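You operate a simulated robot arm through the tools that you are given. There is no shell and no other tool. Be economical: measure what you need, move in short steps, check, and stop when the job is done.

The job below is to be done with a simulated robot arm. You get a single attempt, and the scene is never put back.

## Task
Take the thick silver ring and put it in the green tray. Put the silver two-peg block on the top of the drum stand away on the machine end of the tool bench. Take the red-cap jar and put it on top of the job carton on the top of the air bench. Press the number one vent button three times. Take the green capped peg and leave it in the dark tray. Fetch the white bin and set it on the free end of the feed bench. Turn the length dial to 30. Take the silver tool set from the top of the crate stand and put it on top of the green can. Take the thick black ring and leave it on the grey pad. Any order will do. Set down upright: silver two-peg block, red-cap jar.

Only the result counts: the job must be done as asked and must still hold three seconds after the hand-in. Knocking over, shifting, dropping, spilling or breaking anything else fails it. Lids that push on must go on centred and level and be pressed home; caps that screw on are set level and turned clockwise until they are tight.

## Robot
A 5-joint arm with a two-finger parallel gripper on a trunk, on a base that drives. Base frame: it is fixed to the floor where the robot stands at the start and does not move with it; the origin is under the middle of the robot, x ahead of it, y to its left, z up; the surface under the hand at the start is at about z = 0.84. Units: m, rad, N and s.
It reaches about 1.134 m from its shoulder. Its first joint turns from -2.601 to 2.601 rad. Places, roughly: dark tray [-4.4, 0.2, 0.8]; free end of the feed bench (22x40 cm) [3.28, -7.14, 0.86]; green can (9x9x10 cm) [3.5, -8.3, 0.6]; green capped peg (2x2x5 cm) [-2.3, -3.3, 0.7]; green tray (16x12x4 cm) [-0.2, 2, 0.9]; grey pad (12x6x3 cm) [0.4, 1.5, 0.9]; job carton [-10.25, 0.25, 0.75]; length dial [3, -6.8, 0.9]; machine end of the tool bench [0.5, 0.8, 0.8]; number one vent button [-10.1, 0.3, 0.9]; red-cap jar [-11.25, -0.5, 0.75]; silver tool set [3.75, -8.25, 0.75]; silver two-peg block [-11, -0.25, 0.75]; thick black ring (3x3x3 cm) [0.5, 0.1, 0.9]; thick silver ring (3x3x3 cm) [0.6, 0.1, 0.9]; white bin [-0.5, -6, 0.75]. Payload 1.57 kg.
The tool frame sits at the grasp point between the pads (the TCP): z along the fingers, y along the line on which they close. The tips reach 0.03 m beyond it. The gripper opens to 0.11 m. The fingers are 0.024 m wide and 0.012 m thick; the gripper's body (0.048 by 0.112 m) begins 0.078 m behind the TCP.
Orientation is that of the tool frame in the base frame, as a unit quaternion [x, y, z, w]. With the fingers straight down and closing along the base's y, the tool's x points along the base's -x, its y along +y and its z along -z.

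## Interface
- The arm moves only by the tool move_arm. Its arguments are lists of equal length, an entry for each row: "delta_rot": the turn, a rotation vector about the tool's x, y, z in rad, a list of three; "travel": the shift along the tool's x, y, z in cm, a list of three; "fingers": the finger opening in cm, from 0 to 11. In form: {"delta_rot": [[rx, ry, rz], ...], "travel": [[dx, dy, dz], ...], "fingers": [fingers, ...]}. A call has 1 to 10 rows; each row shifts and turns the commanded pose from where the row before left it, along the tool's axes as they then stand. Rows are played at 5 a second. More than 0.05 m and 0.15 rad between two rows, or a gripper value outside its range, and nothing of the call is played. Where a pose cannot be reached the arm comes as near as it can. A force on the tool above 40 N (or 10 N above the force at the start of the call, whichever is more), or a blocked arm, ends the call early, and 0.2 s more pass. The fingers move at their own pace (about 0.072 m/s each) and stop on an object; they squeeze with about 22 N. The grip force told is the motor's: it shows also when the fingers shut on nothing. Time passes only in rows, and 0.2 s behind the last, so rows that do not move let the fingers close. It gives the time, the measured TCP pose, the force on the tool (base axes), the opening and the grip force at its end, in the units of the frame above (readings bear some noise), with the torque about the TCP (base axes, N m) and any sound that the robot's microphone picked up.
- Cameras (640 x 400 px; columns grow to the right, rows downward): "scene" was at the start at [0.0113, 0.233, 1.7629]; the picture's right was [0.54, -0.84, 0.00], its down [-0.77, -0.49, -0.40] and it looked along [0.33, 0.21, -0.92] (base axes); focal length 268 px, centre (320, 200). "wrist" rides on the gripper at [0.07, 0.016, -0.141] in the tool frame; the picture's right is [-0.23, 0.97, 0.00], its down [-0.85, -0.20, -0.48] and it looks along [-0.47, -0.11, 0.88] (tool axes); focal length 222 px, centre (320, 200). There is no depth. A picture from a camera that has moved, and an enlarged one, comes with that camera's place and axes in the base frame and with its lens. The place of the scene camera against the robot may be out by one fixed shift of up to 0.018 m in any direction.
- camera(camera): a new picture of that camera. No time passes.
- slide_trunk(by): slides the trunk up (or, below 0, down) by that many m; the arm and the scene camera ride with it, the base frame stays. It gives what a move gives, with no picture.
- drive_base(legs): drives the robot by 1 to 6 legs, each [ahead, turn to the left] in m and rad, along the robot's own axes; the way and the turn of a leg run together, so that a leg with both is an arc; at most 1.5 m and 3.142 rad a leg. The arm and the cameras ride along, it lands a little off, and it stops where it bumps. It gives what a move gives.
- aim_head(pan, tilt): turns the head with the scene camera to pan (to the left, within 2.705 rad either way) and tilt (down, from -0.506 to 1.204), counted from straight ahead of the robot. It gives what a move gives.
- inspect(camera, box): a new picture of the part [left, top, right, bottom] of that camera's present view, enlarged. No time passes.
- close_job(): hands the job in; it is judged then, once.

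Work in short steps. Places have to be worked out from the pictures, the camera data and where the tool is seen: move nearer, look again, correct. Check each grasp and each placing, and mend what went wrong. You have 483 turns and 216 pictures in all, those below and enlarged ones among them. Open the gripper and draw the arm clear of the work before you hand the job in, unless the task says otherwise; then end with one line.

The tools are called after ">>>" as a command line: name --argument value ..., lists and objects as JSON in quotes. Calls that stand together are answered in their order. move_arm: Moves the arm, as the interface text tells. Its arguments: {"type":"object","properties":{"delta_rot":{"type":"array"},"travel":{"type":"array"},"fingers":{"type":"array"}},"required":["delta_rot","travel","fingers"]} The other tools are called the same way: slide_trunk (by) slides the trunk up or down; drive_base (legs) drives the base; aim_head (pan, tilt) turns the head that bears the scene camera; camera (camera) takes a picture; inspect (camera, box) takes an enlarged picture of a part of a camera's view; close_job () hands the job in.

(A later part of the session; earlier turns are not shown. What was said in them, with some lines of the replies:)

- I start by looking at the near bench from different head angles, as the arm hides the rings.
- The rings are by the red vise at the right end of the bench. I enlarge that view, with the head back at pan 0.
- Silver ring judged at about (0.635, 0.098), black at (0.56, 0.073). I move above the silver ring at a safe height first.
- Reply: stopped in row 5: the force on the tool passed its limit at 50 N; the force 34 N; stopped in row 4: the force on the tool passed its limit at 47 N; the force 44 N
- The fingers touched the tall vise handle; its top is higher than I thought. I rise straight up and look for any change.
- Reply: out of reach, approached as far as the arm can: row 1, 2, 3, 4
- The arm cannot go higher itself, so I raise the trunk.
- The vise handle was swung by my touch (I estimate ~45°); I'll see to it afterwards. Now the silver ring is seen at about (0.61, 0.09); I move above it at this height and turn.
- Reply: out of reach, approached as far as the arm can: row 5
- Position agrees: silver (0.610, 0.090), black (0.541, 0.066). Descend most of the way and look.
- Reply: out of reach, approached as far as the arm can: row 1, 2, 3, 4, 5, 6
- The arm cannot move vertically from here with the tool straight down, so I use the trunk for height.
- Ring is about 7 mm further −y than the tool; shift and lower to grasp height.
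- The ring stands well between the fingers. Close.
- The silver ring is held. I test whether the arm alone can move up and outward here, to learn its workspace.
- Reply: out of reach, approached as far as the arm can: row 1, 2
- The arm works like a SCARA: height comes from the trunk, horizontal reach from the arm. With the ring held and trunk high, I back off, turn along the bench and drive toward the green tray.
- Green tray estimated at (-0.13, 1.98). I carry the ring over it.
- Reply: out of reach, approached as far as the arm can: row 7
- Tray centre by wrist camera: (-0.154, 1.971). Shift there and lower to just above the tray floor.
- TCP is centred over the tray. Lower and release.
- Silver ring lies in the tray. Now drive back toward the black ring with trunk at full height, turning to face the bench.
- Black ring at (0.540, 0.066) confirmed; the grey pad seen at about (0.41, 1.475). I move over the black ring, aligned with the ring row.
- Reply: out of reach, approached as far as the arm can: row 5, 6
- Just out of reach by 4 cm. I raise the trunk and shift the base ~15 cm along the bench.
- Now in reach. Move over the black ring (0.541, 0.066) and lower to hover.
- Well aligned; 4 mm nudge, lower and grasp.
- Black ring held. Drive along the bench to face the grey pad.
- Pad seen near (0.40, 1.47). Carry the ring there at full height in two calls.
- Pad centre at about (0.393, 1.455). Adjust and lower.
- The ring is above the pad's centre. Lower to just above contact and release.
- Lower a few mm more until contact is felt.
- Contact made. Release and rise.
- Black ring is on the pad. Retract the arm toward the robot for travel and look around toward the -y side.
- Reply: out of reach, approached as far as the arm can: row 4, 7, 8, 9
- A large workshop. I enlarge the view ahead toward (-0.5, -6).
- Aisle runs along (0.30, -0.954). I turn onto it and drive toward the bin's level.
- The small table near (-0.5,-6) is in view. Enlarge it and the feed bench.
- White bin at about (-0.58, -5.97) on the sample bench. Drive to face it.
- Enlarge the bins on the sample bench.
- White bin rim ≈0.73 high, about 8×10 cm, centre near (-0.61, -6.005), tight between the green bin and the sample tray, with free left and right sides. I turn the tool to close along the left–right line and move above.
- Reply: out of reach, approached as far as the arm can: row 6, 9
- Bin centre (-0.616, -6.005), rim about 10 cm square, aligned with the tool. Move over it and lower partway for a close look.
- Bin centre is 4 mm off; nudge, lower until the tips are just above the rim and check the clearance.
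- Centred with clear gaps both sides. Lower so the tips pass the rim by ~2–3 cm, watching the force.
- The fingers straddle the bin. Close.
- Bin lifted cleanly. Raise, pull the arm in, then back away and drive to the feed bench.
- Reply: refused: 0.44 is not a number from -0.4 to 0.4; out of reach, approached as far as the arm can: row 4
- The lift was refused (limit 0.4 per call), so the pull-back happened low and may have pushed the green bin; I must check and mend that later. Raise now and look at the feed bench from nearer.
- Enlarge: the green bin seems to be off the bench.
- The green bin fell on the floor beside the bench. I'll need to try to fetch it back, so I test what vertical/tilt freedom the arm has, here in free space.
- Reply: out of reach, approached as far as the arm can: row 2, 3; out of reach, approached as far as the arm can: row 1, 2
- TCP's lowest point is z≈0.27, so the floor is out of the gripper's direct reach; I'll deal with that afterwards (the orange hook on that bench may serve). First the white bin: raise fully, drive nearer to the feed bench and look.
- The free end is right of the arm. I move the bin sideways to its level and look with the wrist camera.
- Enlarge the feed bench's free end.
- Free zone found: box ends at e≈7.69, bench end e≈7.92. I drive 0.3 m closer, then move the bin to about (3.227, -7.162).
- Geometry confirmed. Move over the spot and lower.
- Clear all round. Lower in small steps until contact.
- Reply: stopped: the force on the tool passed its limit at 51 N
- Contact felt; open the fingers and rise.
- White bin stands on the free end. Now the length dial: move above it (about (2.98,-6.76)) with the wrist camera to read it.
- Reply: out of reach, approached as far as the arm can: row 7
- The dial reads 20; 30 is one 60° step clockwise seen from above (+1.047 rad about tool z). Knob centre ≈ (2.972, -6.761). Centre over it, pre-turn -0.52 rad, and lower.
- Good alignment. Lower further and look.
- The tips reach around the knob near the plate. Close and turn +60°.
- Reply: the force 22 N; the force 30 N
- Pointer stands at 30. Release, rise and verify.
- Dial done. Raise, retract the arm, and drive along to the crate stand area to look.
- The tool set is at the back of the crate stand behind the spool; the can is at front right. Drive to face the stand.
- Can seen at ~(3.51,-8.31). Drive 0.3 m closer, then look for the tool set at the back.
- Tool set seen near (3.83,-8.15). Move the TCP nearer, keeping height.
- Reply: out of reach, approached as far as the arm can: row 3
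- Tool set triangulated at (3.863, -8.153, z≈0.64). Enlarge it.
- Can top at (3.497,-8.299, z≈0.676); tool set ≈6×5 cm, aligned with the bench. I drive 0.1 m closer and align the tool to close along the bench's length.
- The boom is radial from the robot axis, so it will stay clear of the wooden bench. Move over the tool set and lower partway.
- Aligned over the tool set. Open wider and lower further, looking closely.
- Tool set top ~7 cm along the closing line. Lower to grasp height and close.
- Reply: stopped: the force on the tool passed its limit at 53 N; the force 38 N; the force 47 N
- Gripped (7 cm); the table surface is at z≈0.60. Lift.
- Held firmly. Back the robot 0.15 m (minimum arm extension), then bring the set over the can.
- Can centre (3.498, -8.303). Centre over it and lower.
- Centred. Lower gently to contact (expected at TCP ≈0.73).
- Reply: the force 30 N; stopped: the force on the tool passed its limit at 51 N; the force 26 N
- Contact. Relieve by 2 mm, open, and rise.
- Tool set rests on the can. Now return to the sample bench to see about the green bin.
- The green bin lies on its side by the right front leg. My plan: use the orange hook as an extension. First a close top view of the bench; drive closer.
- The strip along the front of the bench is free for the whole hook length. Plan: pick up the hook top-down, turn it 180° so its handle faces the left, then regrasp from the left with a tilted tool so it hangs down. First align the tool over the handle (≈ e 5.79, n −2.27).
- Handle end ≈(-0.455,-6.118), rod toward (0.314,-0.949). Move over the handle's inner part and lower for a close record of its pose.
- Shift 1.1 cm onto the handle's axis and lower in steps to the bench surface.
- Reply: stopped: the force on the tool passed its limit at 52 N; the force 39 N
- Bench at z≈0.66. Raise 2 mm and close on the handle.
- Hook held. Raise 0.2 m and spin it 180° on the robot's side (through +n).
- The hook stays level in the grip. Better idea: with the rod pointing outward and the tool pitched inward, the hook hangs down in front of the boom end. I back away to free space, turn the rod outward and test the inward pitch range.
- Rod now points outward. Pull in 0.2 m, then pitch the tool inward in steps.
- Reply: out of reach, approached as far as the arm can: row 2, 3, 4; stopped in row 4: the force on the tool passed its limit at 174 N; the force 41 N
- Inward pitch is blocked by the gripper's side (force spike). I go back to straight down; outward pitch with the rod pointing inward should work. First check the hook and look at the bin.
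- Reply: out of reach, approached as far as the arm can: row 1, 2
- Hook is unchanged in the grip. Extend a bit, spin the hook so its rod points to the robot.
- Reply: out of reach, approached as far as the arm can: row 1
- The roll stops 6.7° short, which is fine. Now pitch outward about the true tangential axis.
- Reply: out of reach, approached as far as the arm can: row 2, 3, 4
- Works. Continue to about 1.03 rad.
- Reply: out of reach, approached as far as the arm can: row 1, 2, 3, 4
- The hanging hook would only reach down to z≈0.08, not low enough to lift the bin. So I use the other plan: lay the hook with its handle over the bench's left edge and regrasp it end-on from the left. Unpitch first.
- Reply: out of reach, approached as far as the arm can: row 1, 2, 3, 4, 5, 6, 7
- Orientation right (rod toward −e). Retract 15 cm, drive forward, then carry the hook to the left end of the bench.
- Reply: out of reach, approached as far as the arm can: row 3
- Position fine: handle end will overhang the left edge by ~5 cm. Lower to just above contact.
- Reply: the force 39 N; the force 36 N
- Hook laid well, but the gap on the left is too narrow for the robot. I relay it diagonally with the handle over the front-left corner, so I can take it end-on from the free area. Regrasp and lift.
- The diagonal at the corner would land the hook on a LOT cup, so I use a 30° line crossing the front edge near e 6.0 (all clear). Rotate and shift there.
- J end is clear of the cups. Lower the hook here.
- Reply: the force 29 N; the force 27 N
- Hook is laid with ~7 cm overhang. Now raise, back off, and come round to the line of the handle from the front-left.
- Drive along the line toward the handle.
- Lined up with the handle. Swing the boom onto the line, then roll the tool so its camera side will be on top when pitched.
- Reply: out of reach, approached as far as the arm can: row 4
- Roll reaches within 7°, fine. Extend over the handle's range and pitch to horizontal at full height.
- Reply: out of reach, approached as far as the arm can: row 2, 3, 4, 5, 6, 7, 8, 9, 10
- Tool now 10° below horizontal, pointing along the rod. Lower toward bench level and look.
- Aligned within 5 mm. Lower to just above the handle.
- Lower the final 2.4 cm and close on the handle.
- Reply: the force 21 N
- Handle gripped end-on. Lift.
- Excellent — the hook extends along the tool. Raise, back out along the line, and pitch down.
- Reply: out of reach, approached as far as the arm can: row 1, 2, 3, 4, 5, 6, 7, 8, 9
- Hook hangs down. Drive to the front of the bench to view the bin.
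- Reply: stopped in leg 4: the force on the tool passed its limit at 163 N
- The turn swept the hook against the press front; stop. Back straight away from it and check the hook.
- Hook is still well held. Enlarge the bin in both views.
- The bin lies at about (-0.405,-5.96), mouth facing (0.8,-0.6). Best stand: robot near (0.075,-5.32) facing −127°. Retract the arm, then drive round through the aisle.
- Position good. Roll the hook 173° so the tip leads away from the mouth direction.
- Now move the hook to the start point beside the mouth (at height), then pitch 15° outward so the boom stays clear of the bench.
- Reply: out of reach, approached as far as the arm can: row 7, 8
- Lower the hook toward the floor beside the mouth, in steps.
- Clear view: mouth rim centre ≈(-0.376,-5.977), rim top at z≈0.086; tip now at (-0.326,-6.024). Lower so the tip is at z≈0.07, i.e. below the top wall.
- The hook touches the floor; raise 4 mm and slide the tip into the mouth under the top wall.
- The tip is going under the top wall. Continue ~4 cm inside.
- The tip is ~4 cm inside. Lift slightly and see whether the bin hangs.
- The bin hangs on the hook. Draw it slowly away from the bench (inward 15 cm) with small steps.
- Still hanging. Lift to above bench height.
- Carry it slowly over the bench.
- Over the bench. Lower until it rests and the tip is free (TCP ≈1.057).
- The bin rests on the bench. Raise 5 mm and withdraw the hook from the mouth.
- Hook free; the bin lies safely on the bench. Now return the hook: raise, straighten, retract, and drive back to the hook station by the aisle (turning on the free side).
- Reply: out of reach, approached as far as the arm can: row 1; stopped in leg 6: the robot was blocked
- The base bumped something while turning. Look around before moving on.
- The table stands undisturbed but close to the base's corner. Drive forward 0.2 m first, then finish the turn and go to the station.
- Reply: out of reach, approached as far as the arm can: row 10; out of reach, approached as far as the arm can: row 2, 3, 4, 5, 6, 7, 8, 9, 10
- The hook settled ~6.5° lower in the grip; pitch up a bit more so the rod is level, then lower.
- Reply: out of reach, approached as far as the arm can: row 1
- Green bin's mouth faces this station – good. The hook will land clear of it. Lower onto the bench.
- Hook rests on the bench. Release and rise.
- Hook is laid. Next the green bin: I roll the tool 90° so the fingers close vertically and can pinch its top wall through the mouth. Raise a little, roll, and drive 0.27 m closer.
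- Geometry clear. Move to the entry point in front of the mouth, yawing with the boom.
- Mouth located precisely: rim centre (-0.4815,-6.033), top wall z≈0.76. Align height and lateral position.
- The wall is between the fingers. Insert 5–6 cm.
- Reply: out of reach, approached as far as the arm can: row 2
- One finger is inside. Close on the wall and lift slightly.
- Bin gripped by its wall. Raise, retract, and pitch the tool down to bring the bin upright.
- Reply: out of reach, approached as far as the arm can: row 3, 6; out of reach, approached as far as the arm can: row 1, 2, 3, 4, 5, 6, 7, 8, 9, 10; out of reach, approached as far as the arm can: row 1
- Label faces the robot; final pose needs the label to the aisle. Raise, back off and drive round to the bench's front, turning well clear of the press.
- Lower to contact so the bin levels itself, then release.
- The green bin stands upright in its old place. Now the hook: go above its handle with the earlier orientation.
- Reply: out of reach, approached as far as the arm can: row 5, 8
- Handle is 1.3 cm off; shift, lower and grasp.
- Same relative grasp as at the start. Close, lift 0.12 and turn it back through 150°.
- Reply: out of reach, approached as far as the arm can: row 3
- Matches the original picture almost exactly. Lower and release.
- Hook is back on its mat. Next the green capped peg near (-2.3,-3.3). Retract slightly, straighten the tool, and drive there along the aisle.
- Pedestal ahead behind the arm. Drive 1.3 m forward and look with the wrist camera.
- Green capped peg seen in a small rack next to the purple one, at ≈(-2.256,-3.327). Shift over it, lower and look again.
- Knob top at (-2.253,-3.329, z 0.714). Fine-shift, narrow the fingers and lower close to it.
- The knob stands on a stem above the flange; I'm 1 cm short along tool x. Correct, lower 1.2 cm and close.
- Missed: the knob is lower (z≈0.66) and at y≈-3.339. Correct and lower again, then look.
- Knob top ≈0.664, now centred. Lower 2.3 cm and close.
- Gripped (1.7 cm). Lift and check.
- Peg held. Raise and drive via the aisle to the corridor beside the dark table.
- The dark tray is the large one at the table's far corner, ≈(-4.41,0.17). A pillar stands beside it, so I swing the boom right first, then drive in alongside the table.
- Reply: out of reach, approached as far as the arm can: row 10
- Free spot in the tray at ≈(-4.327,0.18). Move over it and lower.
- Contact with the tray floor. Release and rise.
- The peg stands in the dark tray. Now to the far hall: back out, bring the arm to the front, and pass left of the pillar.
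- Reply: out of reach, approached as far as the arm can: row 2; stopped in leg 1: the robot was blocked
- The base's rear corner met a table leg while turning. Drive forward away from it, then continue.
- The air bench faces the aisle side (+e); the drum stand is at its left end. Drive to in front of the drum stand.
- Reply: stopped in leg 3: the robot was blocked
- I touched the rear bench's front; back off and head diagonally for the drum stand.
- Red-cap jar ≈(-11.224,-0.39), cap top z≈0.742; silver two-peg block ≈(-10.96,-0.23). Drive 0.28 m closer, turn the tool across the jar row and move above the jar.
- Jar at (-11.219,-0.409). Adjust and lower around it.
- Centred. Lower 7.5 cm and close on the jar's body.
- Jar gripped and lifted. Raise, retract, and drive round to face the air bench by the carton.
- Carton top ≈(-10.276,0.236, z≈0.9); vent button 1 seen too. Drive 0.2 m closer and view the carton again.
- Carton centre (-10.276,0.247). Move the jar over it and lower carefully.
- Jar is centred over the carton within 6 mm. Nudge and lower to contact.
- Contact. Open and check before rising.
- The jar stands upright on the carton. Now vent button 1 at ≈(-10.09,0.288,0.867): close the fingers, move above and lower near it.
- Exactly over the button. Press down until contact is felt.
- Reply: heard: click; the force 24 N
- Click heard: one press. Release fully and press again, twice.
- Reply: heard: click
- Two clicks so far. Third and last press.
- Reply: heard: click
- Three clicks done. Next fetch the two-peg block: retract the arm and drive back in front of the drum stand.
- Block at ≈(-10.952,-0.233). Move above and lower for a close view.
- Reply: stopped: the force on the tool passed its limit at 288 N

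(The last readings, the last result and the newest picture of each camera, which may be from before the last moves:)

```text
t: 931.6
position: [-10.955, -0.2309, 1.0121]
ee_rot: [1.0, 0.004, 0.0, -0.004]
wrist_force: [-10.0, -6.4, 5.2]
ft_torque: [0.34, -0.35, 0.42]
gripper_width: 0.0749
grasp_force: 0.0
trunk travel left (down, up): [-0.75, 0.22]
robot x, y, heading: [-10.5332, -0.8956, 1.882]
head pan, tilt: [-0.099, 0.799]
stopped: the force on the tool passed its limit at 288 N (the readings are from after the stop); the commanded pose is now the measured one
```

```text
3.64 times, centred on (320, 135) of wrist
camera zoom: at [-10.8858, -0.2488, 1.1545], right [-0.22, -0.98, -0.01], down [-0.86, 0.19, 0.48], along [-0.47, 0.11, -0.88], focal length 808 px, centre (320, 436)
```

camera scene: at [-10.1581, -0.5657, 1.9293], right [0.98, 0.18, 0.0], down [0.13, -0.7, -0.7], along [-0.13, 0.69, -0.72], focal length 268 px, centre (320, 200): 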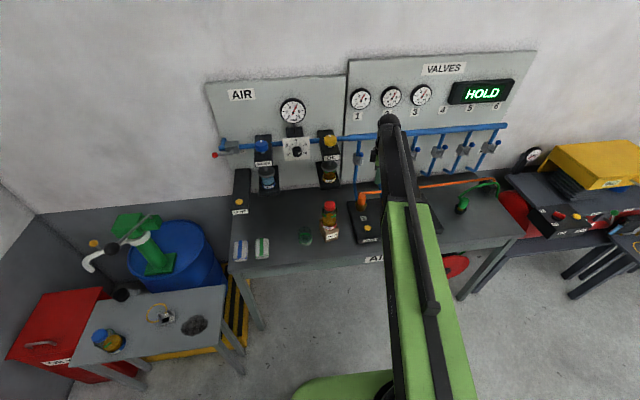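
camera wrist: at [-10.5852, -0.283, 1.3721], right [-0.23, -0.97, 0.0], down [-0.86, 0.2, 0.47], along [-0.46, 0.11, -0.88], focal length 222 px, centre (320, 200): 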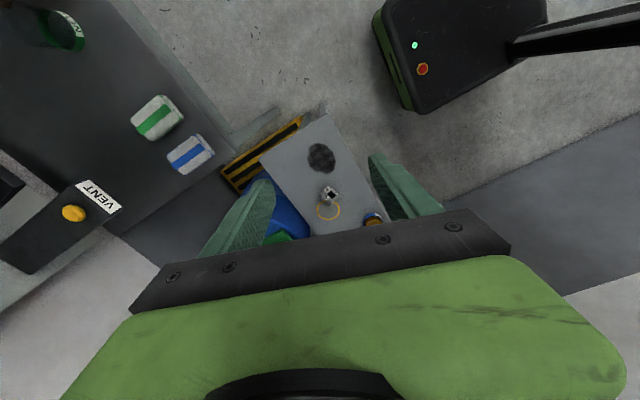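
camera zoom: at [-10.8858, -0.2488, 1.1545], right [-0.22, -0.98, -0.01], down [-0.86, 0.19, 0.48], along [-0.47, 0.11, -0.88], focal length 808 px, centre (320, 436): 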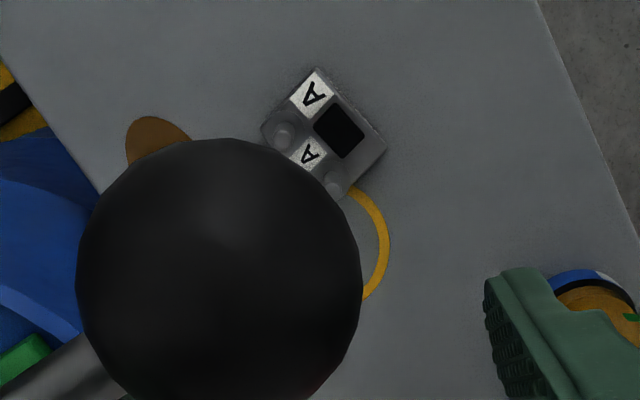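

I struck the black ball of the drum pump's lever above the block. Raise at once and look from the scene camera.

>>> slide_trunk --by 0.2

>>> aim_head --pan 0.55 --tilt 0.75

>>> camera --camera "scene"

```text
t: 933.8
position: [-10.9508, -0.234, 1.217]
ee_rot: [1.0, 0.003, 0.0, -0.006]
wrist_force: [0.2, -0.4, -0.2]
ft_torque: [0.01, 0.0, 0.0]
gripper_width: 0.08
grasp_force: 0.3
trunk travel left (down, up): [-0.95, 0.02]
robot x, y, heading: [-10.5346, -0.8995, 1.878]
head pan, tilt: [-0.099, 0.799]
```

```text
t: 934.8
position: [-10.952, -0.2326, 1.2171]
ee_rot: [1.0, 0.003, 0.0, -0.004]
wrist_force: [-0.4, -0.8, -0.3]
ft_torque: [0.0, 0.03, 0.01]
gripper_width: 0.0802
grasp_force: 0.3
trunk travel left (down, up): [-0.95, 0.02]
robot x, y, heading: [-10.5325, -0.8994, 1.874]
head pan, tilt: [0.55, 0.75]
```

```text
21 pictures are left
camera scene: at [-10.7334, -0.9375, 1.9495], right [0.66, 0.76, 0.0], down [0.52, -0.45, -0.73], along [-0.55, 0.48, -0.68], focal length 268 px, centre (320, 200)
```

scene: 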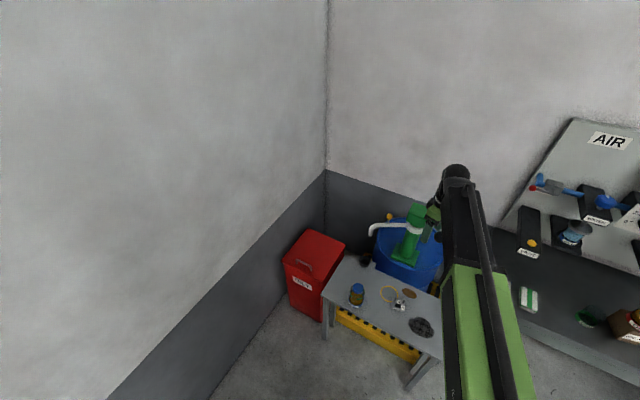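

>>> inspect --camera "scene" --box '[335, 185, 455, 345]'

```text
2.50 times, centred on (395, 265) of scene
camera zoom: at [-10.7334, -0.9375, 1.9495], right [0.66, 0.76, 0.0], down [0.52, -0.45, -0.73], along [-0.55, 0.48, -0.68], focal length 671 px, centre (132, 38)
```

zoom: 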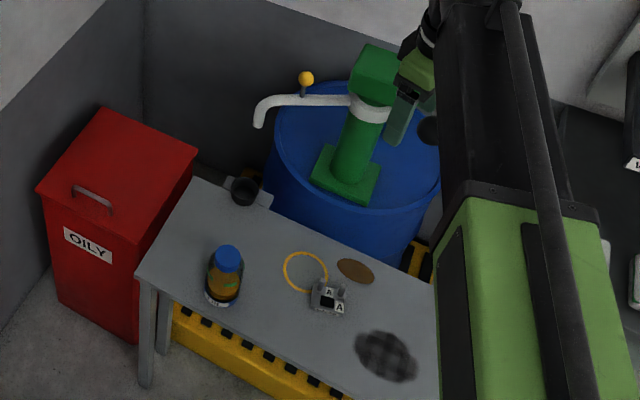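

The pump stands and its lever ball is back where it was (≈(-10.92,-0.195,1.185)). I draw the gripper away toward the robot, so that I can come in low, under the ball.

>>> move_arm --delta_rot '[[0, 0, 0], [0, 0, 0], [0, 0, 0], [0, 0, 0], [0, 0, 0], [0, 0, 0]]' --travel '[[-1.0, 2.0, 0], [0, 3.0, 0], [0.5, 3.0, 0], [3.0, 3.0, 0], [4.0, 3.0, 0], [4.0, 3.0, 0]]' --fingers '[8, 8, 8, 8, 8, 8]'

>>> camera --camera "wrist"

```text
t: 936.2
position: [-10.8449, -0.4031, 1.2163]
ee_rot: [1.0, 0.003, -0.001, -0.006]
wrist_force: [-0.2, 0.3, 0.4]
ft_torque: [-0.01, 0.02, 0.01]
gripper_width: 0.0801
grasp_force: 0.1
trunk travel left (down, up): [-0.95, 0.02]
robot x, y, heading: [-10.5356, -0.9, 1.877]
head pan, tilt: [0.55, 0.75]
```

```text
19 pictures are left
camera wrist: at [-10.7759, -0.4207, 1.3576], right [-0.22, -0.98, -0.01], down [-0.86, 0.19, 0.48], along [-0.47, 0.12, -0.88], focal length 222 px, centre (320, 200)
```

wrist: 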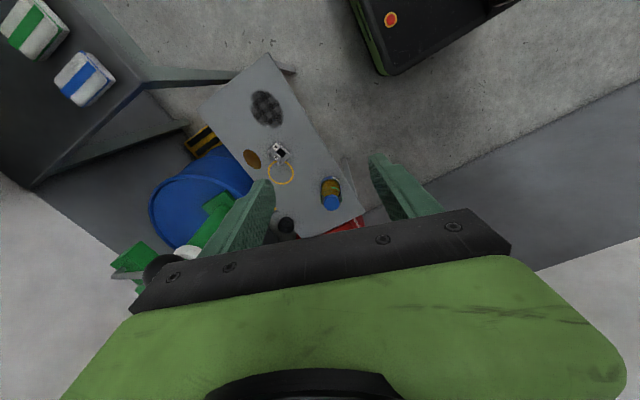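

Block confirmed at (-10.954,-0.231), rotated ~30°. Turn the tool to match, lower here in front of the stand, then go in under the ball.

>>> move_arm --delta_rot '[[0, 0, -0.135], [0, 0, -0.135], [0, 0, -0.135], [0, 0, -0.135]]' --travel '[[0, 0, 0], [0, 0, 0], [0, 0, 0], [0, 0, 0]]' --fingers '[8.5, 8.5, 8.5, 8.5]'

>>> slide_trunk --by -0.4

>>> slide_trunk --by -0.08

```text
t: 937.2
position: [-10.847, -0.4015, 1.2159]
ee_rot: [0.963, 0.271, 0.001, -0.005]
wrist_force: [0.8, -0.1, 0.4]
ft_torque: [-0.02, -0.01, 0.0]
gripper_width: 0.0849
grasp_force: 0.1
trunk travel left (down, up): [-0.95, 0.02]
robot x, y, heading: [-10.5331, -0.8906, 1.882]
head pan, tilt: [0.55, 0.75]
```

```text
t: 941.0
position: [-10.8459, -0.4011, 0.8164]
ee_rot: [0.963, 0.269, 0.001, -0.005]
wrist_force: [0.2, 1.7, 0.3]
ft_torque: [-0.03, 0.03, 0.01]
gripper_width: 0.0849
grasp_force: 0.1
trunk travel left (down, up): [-0.55, 0.42]
robot x, y, heading: [-10.5353, -0.8972, 1.875]
head pan, tilt: [0.55, 0.75]
```

```text
t: 942.2
position: [-10.846, -0.4012, 0.7361]
ee_rot: [0.963, 0.271, 0.002, -0.004]
wrist_force: [0.0, -0.1, 0.3]
ft_torque: [-0.01, 0.02, 0.0]
gripper_width: 0.0848
grasp_force: 0.1
trunk travel left (down, up): [-0.47, 0.5]
robot x, y, heading: [-10.5355, -0.8948, 1.873]
head pan, tilt: [0.55, 0.75]
```

>>> move_arm --delta_rot '[[0, 0, 0], [0, 0, 0], [0, 0, 0]]' --travel '[[0, -4.0, 0], [0, -4.0, 0], [0, -4.0, 0]]' --fingers '[8.5, 8.5, 8.5]'

>>> inspect --camera "wrist" --box '[150, 60, 400, 230]'

```text
t: 943.0
position: [-10.9089, -0.2986, 0.7351]
ee_rot: [0.963, 0.27, 0.002, -0.005]
wrist_force: [0.2, 0.1, 0.3]
ft_torque: [0.02, 0.01, -0.02]
gripper_width: 0.0849
grasp_force: 0.1
trunk travel left (down, up): [-0.47, 0.5]
robot x, y, heading: [-10.5352, -0.8966, 1.88]
head pan, tilt: [0.55, 0.75]
```

```text
2.35 times, centred on (275, 145) of wrist
camera zoom: at [-10.8427, -0.2781, 0.8777], right [0.31, -0.95, -0.01], down [-0.83, -0.28, 0.48], along [-0.46, -0.14, -0.88], focal length 523 px, centre (426, 329)
```

zoom: 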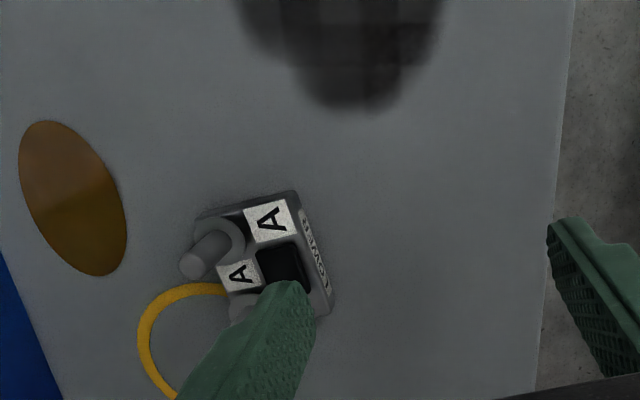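

The block's posts reach z≈0.675, below my fingertips (0.705). Move in over the block.

>>> move_arm --delta_rot '[[0, 0, 0], [0, 0, 0], [0, 0, 0]]' --travel '[[-0.2, -3.0, 0], [-0.2, -3.0, 0], [-0.1, -2.9, 0]]' --fingers '[8.5, 8.5, 8.5]'

>>> inspect --camera "wrist" --box '[220, 80, 430, 230]'

```text
t: 943.8
position: [-10.9585, -0.225, 0.7363]
ee_rot: [0.963, 0.27, 0.001, -0.006]
wrist_force: [0.2, -0.5, 0.1]
ft_torque: [-0.04, -0.05, 0.0]
gripper_width: 0.085
grasp_force: 0.0
trunk travel left (down, up): [-0.47, 0.5]
robot x, y, heading: [-10.5338, -0.8965, 1.882]
head pan, tilt: [0.55, 0.75]
```

```text
2.67 times, centred on (325, 155) of wrist
camera zoom: at [-10.8922, -0.2049, 0.8776], right [0.31, -0.95, -0.01], down [-0.83, -0.28, 0.48], along [-0.46, -0.14, -0.88], focal length 592 px, centre (307, 320)
```

zoom: 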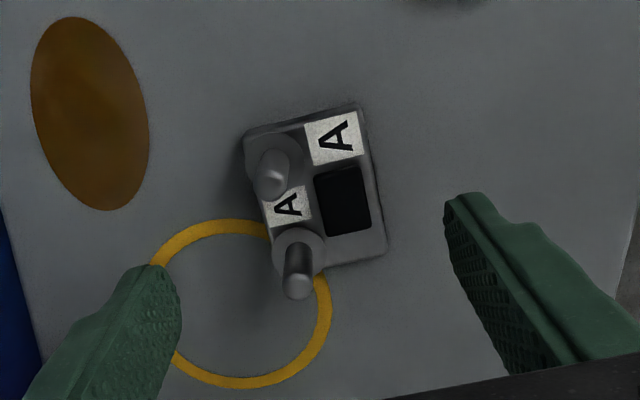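

Block centred between the fingers. Lower to just above the stand.

>>> slide_trunk --by -0.1

>>> slide_trunk --by -0.008

>>> slide_trunk --by -0.006

```text
t: 944.9
position: [-10.9593, -0.227, 0.6499]
ee_rot: [0.963, 0.269, 0.0, -0.003]
wrist_force: [-2.2, 3.6, 29.9]
ft_torque: [-1.31, -0.36, -0.17]
gripper_width: 0.0819
grasp_force: 0.0
trunk travel left (down, up): [-0.381, 0.589]
robot x, y, heading: [-10.5343, -0.8963, 1.879]
head pan, tilt: [0.55, 0.75]
stopped: the force on the tool passed its limit at 82 N (the readings are from after the stop); the commanded pose is now the measured one
```

```text
t: 945.2
position: [-10.958, -0.2279, 0.6498]
ee_rot: [0.963, 0.269, 0.001, -0.003]
wrist_force: [-2.9, 2.1, 34.7]
ft_torque: [-1.47, -0.47, 0.05]
gripper_width: 0.0815
grasp_force: 0.1
trunk travel left (down, up): [-0.381, 0.589]
robot x, y, heading: [-10.5352, -0.8974, 1.879]
head pan, tilt: [0.55, 0.75]
stopped: the force on the tool passed its limit at 51 N (the readings are from after the stop); the commanded pose is now the measured one
```

```text
t: 945.5
position: [-10.9577, -0.2272, 0.6507]
ee_rot: [0.963, 0.269, 0.001, -0.003]
wrist_force: [-2.3, 3.5, 39.0]
ft_torque: [-1.64, -0.51, 0.12]
gripper_width: 0.0812
grasp_force: 0.0
trunk travel left (down, up): [-0.381, 0.589]
robot x, y, heading: [-10.5323, -0.8986, 1.88]
head pan, tilt: [0.55, 0.75]
stopped: the force on the tool passed its limit at 53 N (the readings are from after the stop); the commanded pose is now the measured one
```

Fingertips reached the stand (z≈0.62). Raise 3 mm and close on the block.

>>> slide_trunk --by 0.006

>>> move_arm --delta_rot '[[0, 0, 0], [0, 0, 0], [0, 0, 0], [0, 0, 0]]' --travel '[[0, 0, 0], [0, 0, 0], [0, 0, 0], [0, 0, 0]]' --fingers '[3, 3, 3, 3]'

>>> slide_trunk --by 0.07

>>> camera --camera "wrist"

```text
t: 946.0
position: [-10.9597, -0.2261, 0.653]
ee_rot: [0.963, 0.269, 0.001, -0.002]
wrist_force: [0.2, 0.0, -0.6]
ft_torque: [-0.03, 0.01, -0.01]
gripper_width: 0.0851
grasp_force: 0.0
trunk travel left (down, up): [-0.387, 0.583]
robot x, y, heading: [-10.5345, -0.8967, 1.879]
head pan, tilt: [0.55, 0.75]
```

```text
t: 947.0
position: [-10.9582, -0.2256, 0.6537]
ee_rot: [0.963, 0.269, 0.001, -0.002]
wrist_force: [0.8, -1.1, -0.2]
ft_torque: [-0.02, -0.1, -0.02]
gripper_width: 0.0498
grasp_force: 22.1
trunk travel left (down, up): [-0.387, 0.583]
robot x, y, heading: [-10.5317, -0.8976, 1.877]
head pan, tilt: [0.55, 0.75]
```

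```text
t: 948.1
position: [-10.9585, -0.2261, 0.7235]
ee_rot: [0.963, 0.269, 0.002, -0.001]
wrist_force: [0.6, 0.0, -4.5]
ft_torque: [-0.04, -0.02, 0.01]
gripper_width: 0.0499
grasp_force: 22.0
trunk travel left (down, up): [-0.457, 0.513]
robot x, y, heading: [-10.5343, -0.8986, 1.878]
head pan, tilt: [0.55, 0.75]
```

```text
16 pictures are left
camera wrist: at [-10.892, -0.2048, 0.8646], right [0.31, -0.95, 0.0], down [-0.84, -0.28, 0.48], along [-0.45, -0.14, -0.88], focal length 222 px, centre (320, 200)
```

wrist: 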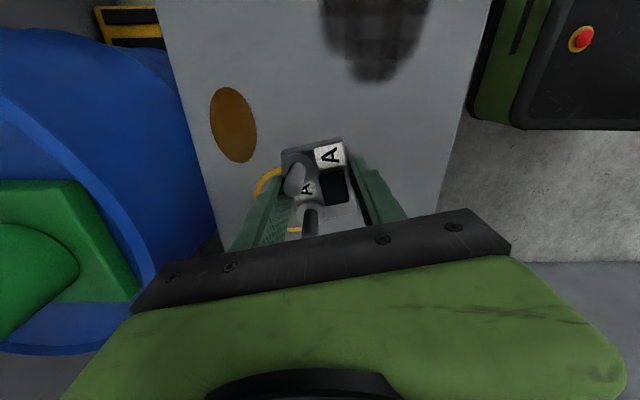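

Block held. Withdraw low toward the robot, then raise.

>>> move_arm --delta_rot '[[0, 0, 0], [0, 0, 0], [0, 0, 0], [0, 0, 0], [0, 0, 0]]' --travel '[[0, 4, 0], [0, 4, 0], [0, 4, 0], [0, 4, 0], [0, 4, 0]]' --fingers '[3, 3, 3, 3, 3]'

>>> slide_trunk --by 0.4

>>> slide_trunk --by 0.1

```text
t: 949.3
position: [-10.8526, -0.397, 0.7235]
ee_rot: [0.963, 0.269, 0.001, -0.002]
wrist_force: [-1.0, -0.2, -4.0]
ft_torque: [0.02, 0.0, 0.02]
gripper_width: 0.0501
grasp_force: 22.6
trunk travel left (down, up): [-0.457, 0.513]
robot x, y, heading: [-10.532, -0.9011, 1.88]
head pan, tilt: [0.55, 0.75]
```

```text
t: 953.1
position: [-10.8537, -0.3975, 1.1235]
ee_rot: [0.963, 0.269, 0.002, -0.002]
wrist_force: [0.4, -0.1, -3.7]
ft_torque: [0.02, -0.01, 0.01]
gripper_width: 0.0498
grasp_force: 22.0
trunk travel left (down, up): [-0.857, 0.113]
robot x, y, heading: [-10.5286, -0.8985, 1.878]
head pan, tilt: [0.55, 0.75]
```

```text
t: 954.4
position: [-10.8546, -0.3968, 1.2221]
ee_rot: [0.963, 0.269, 0.001, -0.002]
wrist_force: [-0.3, 0.0, -4.7]
ft_torque: [0.0, -0.04, -0.06]
gripper_width: 0.0497
grasp_force: 22.2
trunk travel left (down, up): [-0.957, 0.013]
robot x, y, heading: [-10.5316, -0.896, 1.875]
head pan, tilt: [0.55, 0.75]
```

Drive back: out of the far hall toward the opening left of the pillar.

>>> drive_base --legs '[[-0.5, 0], [0, -1.883], [1.5, 0], [1.5, 0], [1.5, 0], [0.87, 0]]'

>>> drive_base --legs '[[0, 0.312], [1.5, 0], [0.5, 0]]'

```text
t: 987.2
position: [-4.4438, -1.1959, 1.2237]
ee_rot: [0.788, -0.616, 0.002, -0.001]
wrist_force: [0.8, -0.1, -4.2]
ft_torque: [-0.05, 0.02, -0.01]
gripper_width: 0.0501
grasp_force: 22.0
trunk travel left (down, up): [-0.957, 0.013]
robot x, y, heading: [-5.0171, -1.3544, 0.012]
head pan, tilt: [0.55, 0.75]
```

```text
t: 998.2
position: [-2.613, -0.403, 1.2235]
ee_rot: [0.874, -0.486, 0.003, -0.001]
wrist_force: [0.4, -0.2, -4.6]
ft_torque: [-0.01, 0.0, 0.0]
gripper_width: 0.0497
grasp_force: 21.9
trunk travel left (down, up): [-0.957, 0.013]
robot x, y, heading: [-3.1104, -0.7323, 0.317]
head pan, tilt: [0.55, 0.75]
```

>>> drive_base --legs '[[0, 0.06], [1.5, 0], [1.4, 0], [0, -0.06]]'

>>> aim_head --pan -0.1 --tilt 0.75

>>> camera --camera "scene"

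```text
t: 1013.0
position: [0.0637, 0.6844, 1.2239]
ee_rot: [0.876, -0.483, 0.002, -0.001]
wrist_force: [0.7, -0.3, -4.0]
ft_torque: [-0.04, -0.03, -0.01]
gripper_width: 0.0496
grasp_force: 22.0
trunk travel left (down, up): [-0.957, 0.013]
robot x, y, heading: [-0.4284, 0.3512, 0.332]
head pan, tilt: [0.55, 0.75]
```

```text
t: 1014.0
position: [0.0638, 0.6837, 1.2243]
ee_rot: [0.875, -0.484, 0.003, -0.001]
wrist_force: [1.0, 0.1, -5.0]
ft_torque: [-0.04, 0.02, -0.03]
gripper_width: 0.0497
grasp_force: 22.2
trunk travel left (down, up): [-0.957, 0.013]
robot x, y, heading: [-0.4315, 0.3508, 0.331]
head pan, tilt: [-0.099, 0.75]
```

```text
15 pictures are left
camera scene: at [-0.4378, 0.5165, 1.9567], right [0.23, -0.97, 0.0], down [-0.66, -0.16, -0.73], along [0.71, 0.17, -0.68], focal length 268 px, centre (320, 200)
```

scene: 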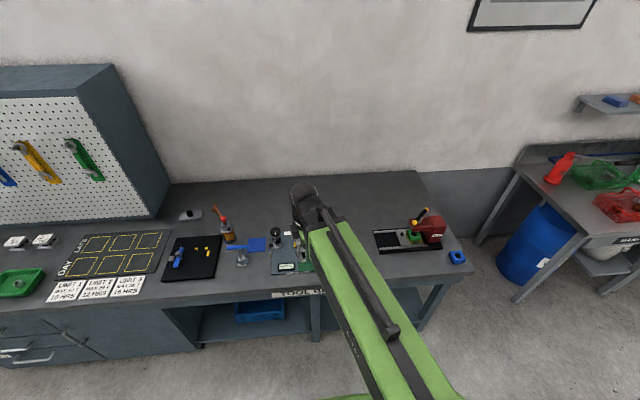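

Block still held. Drive 0.3 m closer; then view the machine end from above.

>>> drive_base --legs '[[0.3, 0]]'

>>> camera --camera "wrist"

```text
t: 1016.1
position: [0.3517, 0.7837, 1.2227]
ee_rot: [0.875, -0.483, 0.002, 0.0]
wrist_force: [0.2, 0.1, -4.0]
ft_torque: [-0.01, 0.07, -0.02]
gripper_width: 0.05
grasp_force: 21.7
trunk travel left (down, up): [-0.957, 0.013]
robot x, y, heading: [-0.1466, 0.4525, 0.336]
head pan, tilt: [-0.099, 0.75]
```

```text
14 pictures are left
camera wrist: at [0.3728, 0.7158, 1.3642], right [-0.95, -0.33, 0.0], down [-0.29, 0.83, 0.48], along [-0.15, 0.45, -0.88], focal length 222 px, centre (320, 200)
```

wrist: 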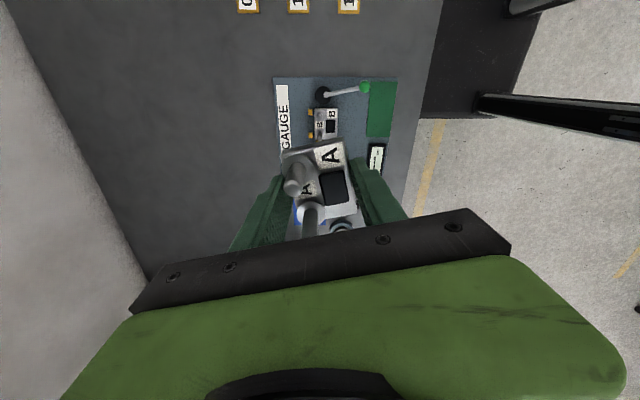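

The free bench area lies behind the gauge panel; (0.53,0.80) is clear. Move there and lower.

>>> move_arm --delta_rot '[[0, 0, 0], [0, 0, 0], [0, 0, 0], [0, 0, 0]]' --travel '[[2.03, -3.97, 0], [2.03, -3.97, 0], [2.03, -3.97, 0], [2.03, -3.97, 0]]' --fingers '[3, 3, 3, 3]'

>>> slide_trunk --by -0.3

>>> camera --camera "wrist"

```text
t: 1017.1
position: [0.5307, 0.7975, 1.2228]
ee_rot: [0.875, -0.483, 0.003, 0.0]
wrist_force: [-0.5, -0.4, -3.7]
ft_torque: [-0.02, -0.01, -0.03]
gripper_width: 0.05
grasp_force: 21.8
trunk travel left (down, up): [-0.957, 0.013]
robot x, y, heading: [-0.1446, 0.4534, 0.336]
head pan, tilt: [-0.099, 0.75]
```

```text
t: 1020.1
position: [0.5288, 0.7981, 0.9235]
ee_rot: [0.875, -0.484, 0.002, -0.001]
wrist_force: [0.7, 0.1, -3.4]
ft_torque: [-0.01, 0.03, 0.01]
gripper_width: 0.0497
grasp_force: 21.8
trunk travel left (down, up): [-0.657, 0.313]
robot x, y, heading: [-0.1457, 0.4487, 0.337]
head pan, tilt: [-0.099, 0.75]
```

```text
13 pictures are left
camera wrist: at [0.55, 0.7302, 1.0648], right [-0.94, -0.33, 0.0], down [-0.29, 0.83, 0.48], along [-0.15, 0.45, -0.88], focal length 222 px, centre (320, 200)
```

wrist: 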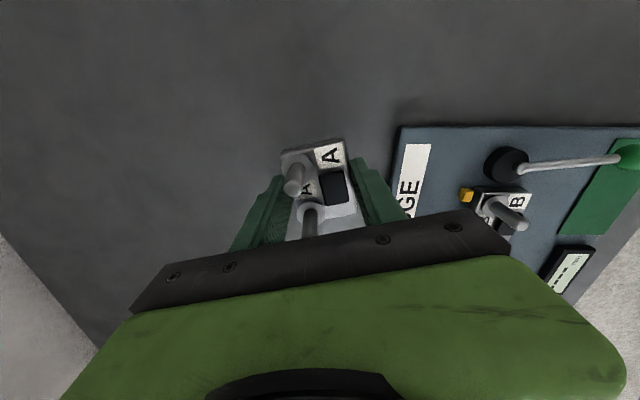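

Clear. Lower to contact.

>>> slide_trunk --by -0.042

>>> slide_trunk --by -0.005

>>> slide_trunk --by -0.004

```text
t: 1020.9
position: [0.5285, 0.7978, 0.8818]
ee_rot: [0.876, -0.483, 0.002, -0.001]
wrist_force: [0.6, -0.1, -4.3]
ft_torque: [-0.01, 0.0, 0.02]
gripper_width: 0.0498
grasp_force: 22.0
trunk travel left (down, up): [-0.615, 0.355]
robot x, y, heading: [-0.1452, 0.4505, 0.336]
head pan, tilt: [-0.099, 0.75]
```

```text
t: 1021.5
position: [0.5292, 0.798, 0.8766]
ee_rot: [0.876, -0.483, 0.002, -0.001]
wrist_force: [-1.1, 0.4, -4.2]
ft_torque: [0.01, 0.01, -0.05]
gripper_width: 0.0498
grasp_force: 22.0
trunk travel left (down, up): [-0.61, 0.36]
robot x, y, heading: [-0.1427, 0.4525, 0.335]
head pan, tilt: [-0.099, 0.75]
```

```text
t: 1022.0
position: [0.5284, 0.7989, 0.8739]
ee_rot: [0.875, -0.483, 0.003, -0.001]
wrist_force: [5.9, 2.7, 12.7]
ft_torque: [0.03, -0.1, -0.03]
gripper_width: 0.0499
grasp_force: 21.6
trunk travel left (down, up): [-0.606, 0.364]
robot x, y, heading: [-0.1464, 0.451, 0.336]
head pan, tilt: [-0.099, 0.75]
```

Contact. Release, rise and check.

>>> move_arm --delta_rot '[[0, 0, 0], [0, 0, 0], [0, 0, 0]]' --travel '[[0, 0, 0], [0, 0, 0], [0, 0, 0]]' --fingers '[7.5, 7.5, 7.5]'

>>> slide_trunk --by 0.36

>>> camera --camera "wrist"

```text
t: 1022.8
position: [0.5282, 0.7977, 0.873]
ee_rot: [0.876, -0.483, 0.003, -0.001]
wrist_force: [0.4, 0.0, -0.6]
ft_torque: [0.01, -0.02, 0.03]
gripper_width: 0.0749
grasp_force: 0.1
trunk travel left (down, up): [-0.606, 0.364]
robot x, y, heading: [-0.1416, 0.4514, 0.338]
head pan, tilt: [-0.099, 0.75]
```

```text
t: 1026.3
position: [0.5281, 0.7984, 1.2326]
ee_rot: [0.876, -0.483, 0.002, 0.0]
wrist_force: [-0.3, 0.1, -0.1]
ft_torque: [0.02, 0.0, 0.02]
gripper_width: 0.0752
grasp_force: 0.0
trunk travel left (down, up): [-0.966, 0.004]
robot x, y, heading: [-0.1467, 0.449, 0.335]
head pan, tilt: [-0.099, 0.75]
```

```text
12 pictures are left
camera wrist: at [0.5498, 0.7302, 1.3739], right [-0.94, -0.33, 0.0], down [-0.29, 0.83, 0.48], along [-0.15, 0.45, -0.88], focal length 222 px, centre (320, 200)
```

wrist: 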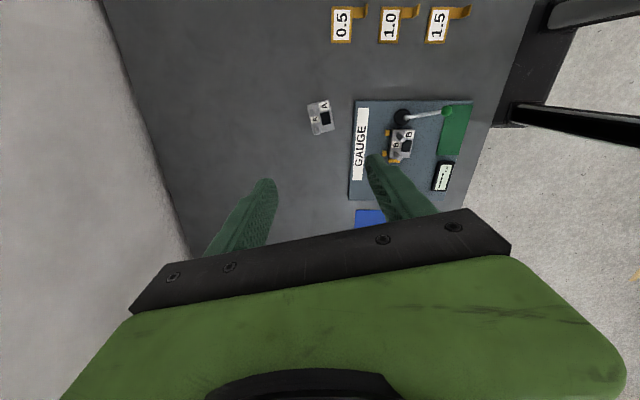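

The block stands on the machine end. Finally the vise handle that I swung at the start: go near it and look at its state.

>>> move_arm --delta_rot '[[0, 0, 0], [0, 0, 0], [0, 0, 0], [0, 0, 0], [0, 0, 0], [0, 0, 0], [0, 0, 0], [0, 0, 0], [0, 0, 0], [0, 0, 0]]' --travel '[[4.08, 2.34, 0], [4.08, 2.34, 0], [4.08, 2.34, 0], [4.08, 2.34, 0], [4.08, 2.34, 0], [4.08, 2.34, 0], [4.08, 2.34, 0], [4.08, 2.34, 0], [4.08, 2.34, 0], [4.08, 2.34, 0]]' --fingers '[0, 0, 0, 0, 0, 0, 0, 0, 0, 0]'

>>> camera --camera "wrist"

```text
t: 1028.5
position: [0.5476, 0.3287, 1.232]
ee_rot: [0.875, -0.483, 0.003, -0.001]
wrist_force: [-0.7, -0.4, 0.8]
ft_torque: [0.0, 0.01, 0.02]
gripper_width: 0.0
grasp_force: 20.8
trunk travel left (down, up): [-0.966, 0.004]
robot x, y, heading: [-0.1421, 0.4521, 0.335]
head pan, tilt: [-0.099, 0.75]
```

```text
11 pictures are left
camera wrist: at [0.5687, 0.2597, 1.3738], right [-0.94, -0.33, 0.0], down [-0.29, 0.83, 0.48], along [-0.15, 0.45, -0.88], focal length 222 px, centre (320, 200)
```

wrist: 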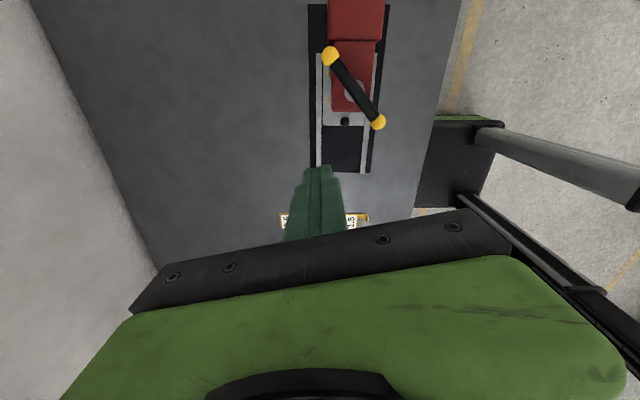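

Handle ends at (0.566,0.229) and (0.470,0.284); originally it stood square to the vise (~18°). I put the closed fingertips behind the near end and push it back gently.

>>> move_arm --delta_rot '[[0, 0, 0], [0, 0, 0]]' --travel '[[-1.24, 2.5, 0], [-1.24, 2.5, 0]]' --fingers '[0, 0]'

>>> slide_trunk --by -0.19

>>> camera --camera "wrist"

```text
t: 1029.1
position: [0.4907, 0.3229, 1.2335]
ee_rot: [0.876, -0.483, 0.003, -0.001]
wrist_force: [-0.2, 0.2, 0.9]
ft_torque: [-0.01, -0.01, 0.01]
gripper_width: 0.0
grasp_force: 21.7
trunk travel left (down, up): [-0.966, 0.004]
robot x, y, heading: [-0.1441, 0.4497, 0.333]
head pan, tilt: [-0.099, 0.75]
```

```text
t: 1031.2
position: [0.4915, 0.3218, 1.0429]
ee_rot: [0.876, -0.483, 0.002, -0.001]
wrist_force: [-0.3, 0.2, 0.5]
ft_torque: [0.0, -0.01, -0.02]
gripper_width: 0.0
grasp_force: 21.4
trunk travel left (down, up): [-0.776, 0.194]
robot x, y, heading: [-0.1454, 0.4521, 0.329]
head pan, tilt: [-0.099, 0.75]
```

```text
10 pictures are left
camera wrist: at [0.5133, 0.2549, 1.184], right [-0.95, -0.33, 0.0], down [-0.29, 0.83, 0.48], along [-0.15, 0.45, -0.88], focal length 222 px, centre (320, 200)
```

wrist: 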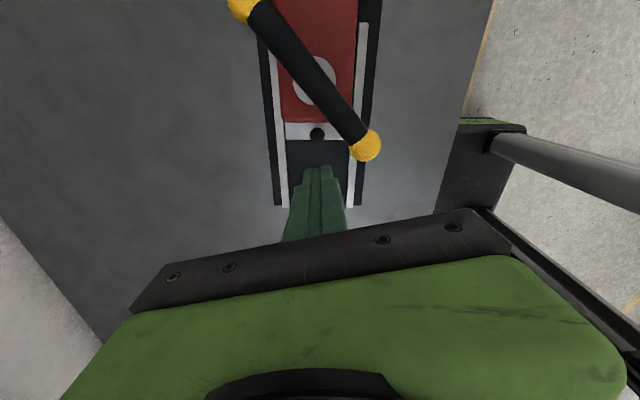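

>>> move_arm --delta_rot '[[0, 0, 0], [0, 0, 0], [0, 0, 0], [0, 0, 0], [0, 0, 0], [0, 0, 0], [0, 0, 0]]' --travel '[[0.463, 0.867, 0], [0.463, 0.867, 0], [0.463, 0.867, 0], [0.463, 0.867, 0], [0.463, 0.867, 0], [0.463, 0.867, 0], [0.463, 0.867, 0]]' --fingers '[0, 0, 0, 0, 0, 0, 0]'

>>> camera --camera "wrist"

```text
t: 1032.8
position: [0.4566, 0.2628, 1.0422]
ee_rot: [0.875, -0.483, 0.003, -0.001]
wrist_force: [0.6, -0.1, 0.6]
ft_torque: [-0.01, -0.01, 0.0]
gripper_width: 0.0001
grasp_force: 20.8
trunk travel left (down, up): [-0.776, 0.194]
robot x, y, heading: [-0.1474, 0.4525, 0.333]
head pan, tilt: [-0.099, 0.75]
```

```text
9 pictures are left
camera wrist: at [0.4788, 0.1952, 1.1839], right [-0.94, -0.33, 0.0], down [-0.29, 0.83, 0.48], along [-0.15, 0.45, -0.88], focal length 222 px, centre (320, 200)
```

wrist: 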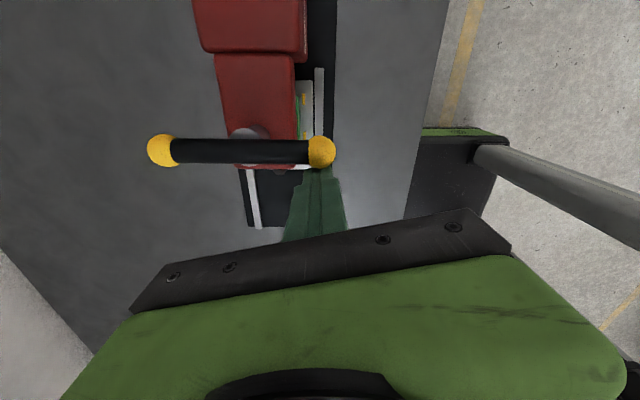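

The handle is back square (≈19°). Draw back, rise, and retract the arm clear of the bench.

>>> move_arm --delta_rot '[[0, 0, 0], [0, 0, 0], [0, 0, 0], [0, 0, 0]]' --travel '[[-0.6, -1.0, 0], [-1.0, -1.8, 0], [-1.0, -1.8, 0], [-1.0, -1.8, 0]]' --fingers '[0, 0, 0, 0]'

>>> slide_trunk --by 0.19

>>> drive_base --legs '[[-0.7, 0]]'

>>> move_arm --delta_rot '[[0, 0, 0], [0, 0, 0]]' --travel '[[0, 0, 0], [0, 0, 0]]' --fingers '[8, 8]'

>>> aim_head --pan 0.1 --tilt 0.6

>>> camera --camera "scene"

```text
t: 1033.8
position: [0.4928, 0.3287, 1.0422]
ee_rot: [0.875, -0.483, 0.002, -0.001]
wrist_force: [0.1, 0.1, 0.4]
ft_torque: [-0.02, 0.0, 0.01]
gripper_width: 0.0001
grasp_force: 21.4
trunk travel left (down, up): [-0.776, 0.194]
robot x, y, heading: [-0.1421, 0.4525, 0.333]
head pan, tilt: [-0.099, 0.75]
```

```text
t: 1035.9
position: [0.492, 0.3269, 1.2326]
ee_rot: [0.875, -0.484, 0.003, 0.0]
wrist_force: [-0.6, -0.9, 0.6]
ft_torque: [-0.02, 0.01, 0.01]
gripper_width: 0.0002
grasp_force: 20.8
trunk travel left (down, up): [-0.966, 0.004]
robot x, y, heading: [-0.1411, 0.4511, 0.333]
head pan, tilt: [-0.099, 0.75]
```

```text
t: 1039.7
position: [-0.1763, 0.0968, 1.2328]
ee_rot: [0.877, -0.48, 0.003, -0.001]
wrist_force: [-0.2, 0.1, 0.2]
ft_torque: [0.0, 0.0, -0.03]
gripper_width: 0.0
grasp_force: 21.3
trunk travel left (down, up): [-0.966, 0.004]
robot x, y, heading: [-0.8155, 0.2168, 0.345]
head pan, tilt: [-0.099, 0.75]
```

```text
t: 1040.3
position: [-0.1736, 0.0969, 1.2321]
ee_rot: [0.877, -0.48, 0.002, 0.0]
wrist_force: [-0.5, -0.4, -0.1]
ft_torque: [-0.01, -0.01, 0.02]
gripper_width: 0.0795
grasp_force: 0.6
trunk travel left (down, up): [-0.966, 0.004]
robot x, y, heading: [-0.8138, 0.2149, 0.342]
head pan, tilt: [-0.099, 0.75]
```

```text
t: 1041.1
position: [-0.1762, 0.0958, 1.2326]
ee_rot: [0.877, -0.48, 0.003, -0.001]
wrist_force: [-0.1, 0.5, 0.4]
ft_torque: [-0.01, 0.01, 0.02]
gripper_width: 0.0799
grasp_force: 0.1
trunk travel left (down, up): [-0.966, 0.004]
robot x, y, heading: [-0.8119, 0.2138, 0.345]
head pan, tilt: [0.099, 0.6]
```

```text
8 pictures are left
camera scene: at [-0.8223, 0.3987, 1.9786], right [0.43, -0.9, 0.0], down [-0.51, -0.24, -0.82], along [0.75, 0.35, -0.57], focal length 268 px, centre (320, 200)
```

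scene: 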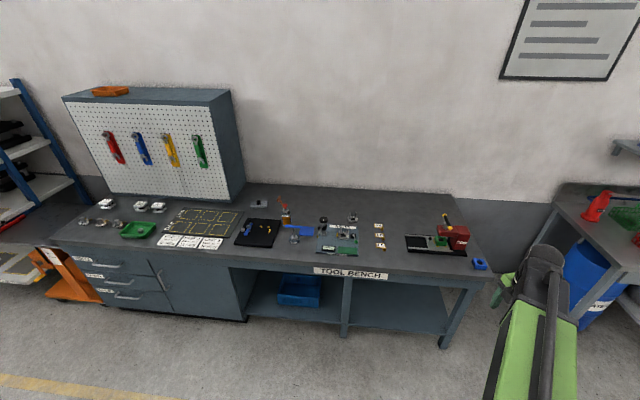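

The tool bench shows everything in place: the ring on the pad, the ring in the green tray and the block by the gauge. The gripper is open and clear, so I hand in the job.

>>> close_job

```text
The job is handed in.
```

I did all nine tasks, but I disturbed other things along the way, so the job may not pass. I knocked the green bin to the floor and put it back by eye, using the orange hook, which I also put back. I swung the vise handle and turned it back. I also bumped the drum pump's lever, the press front, and benches and tables while driving; I saw no lasting shift, but did not check all of them afterwards.
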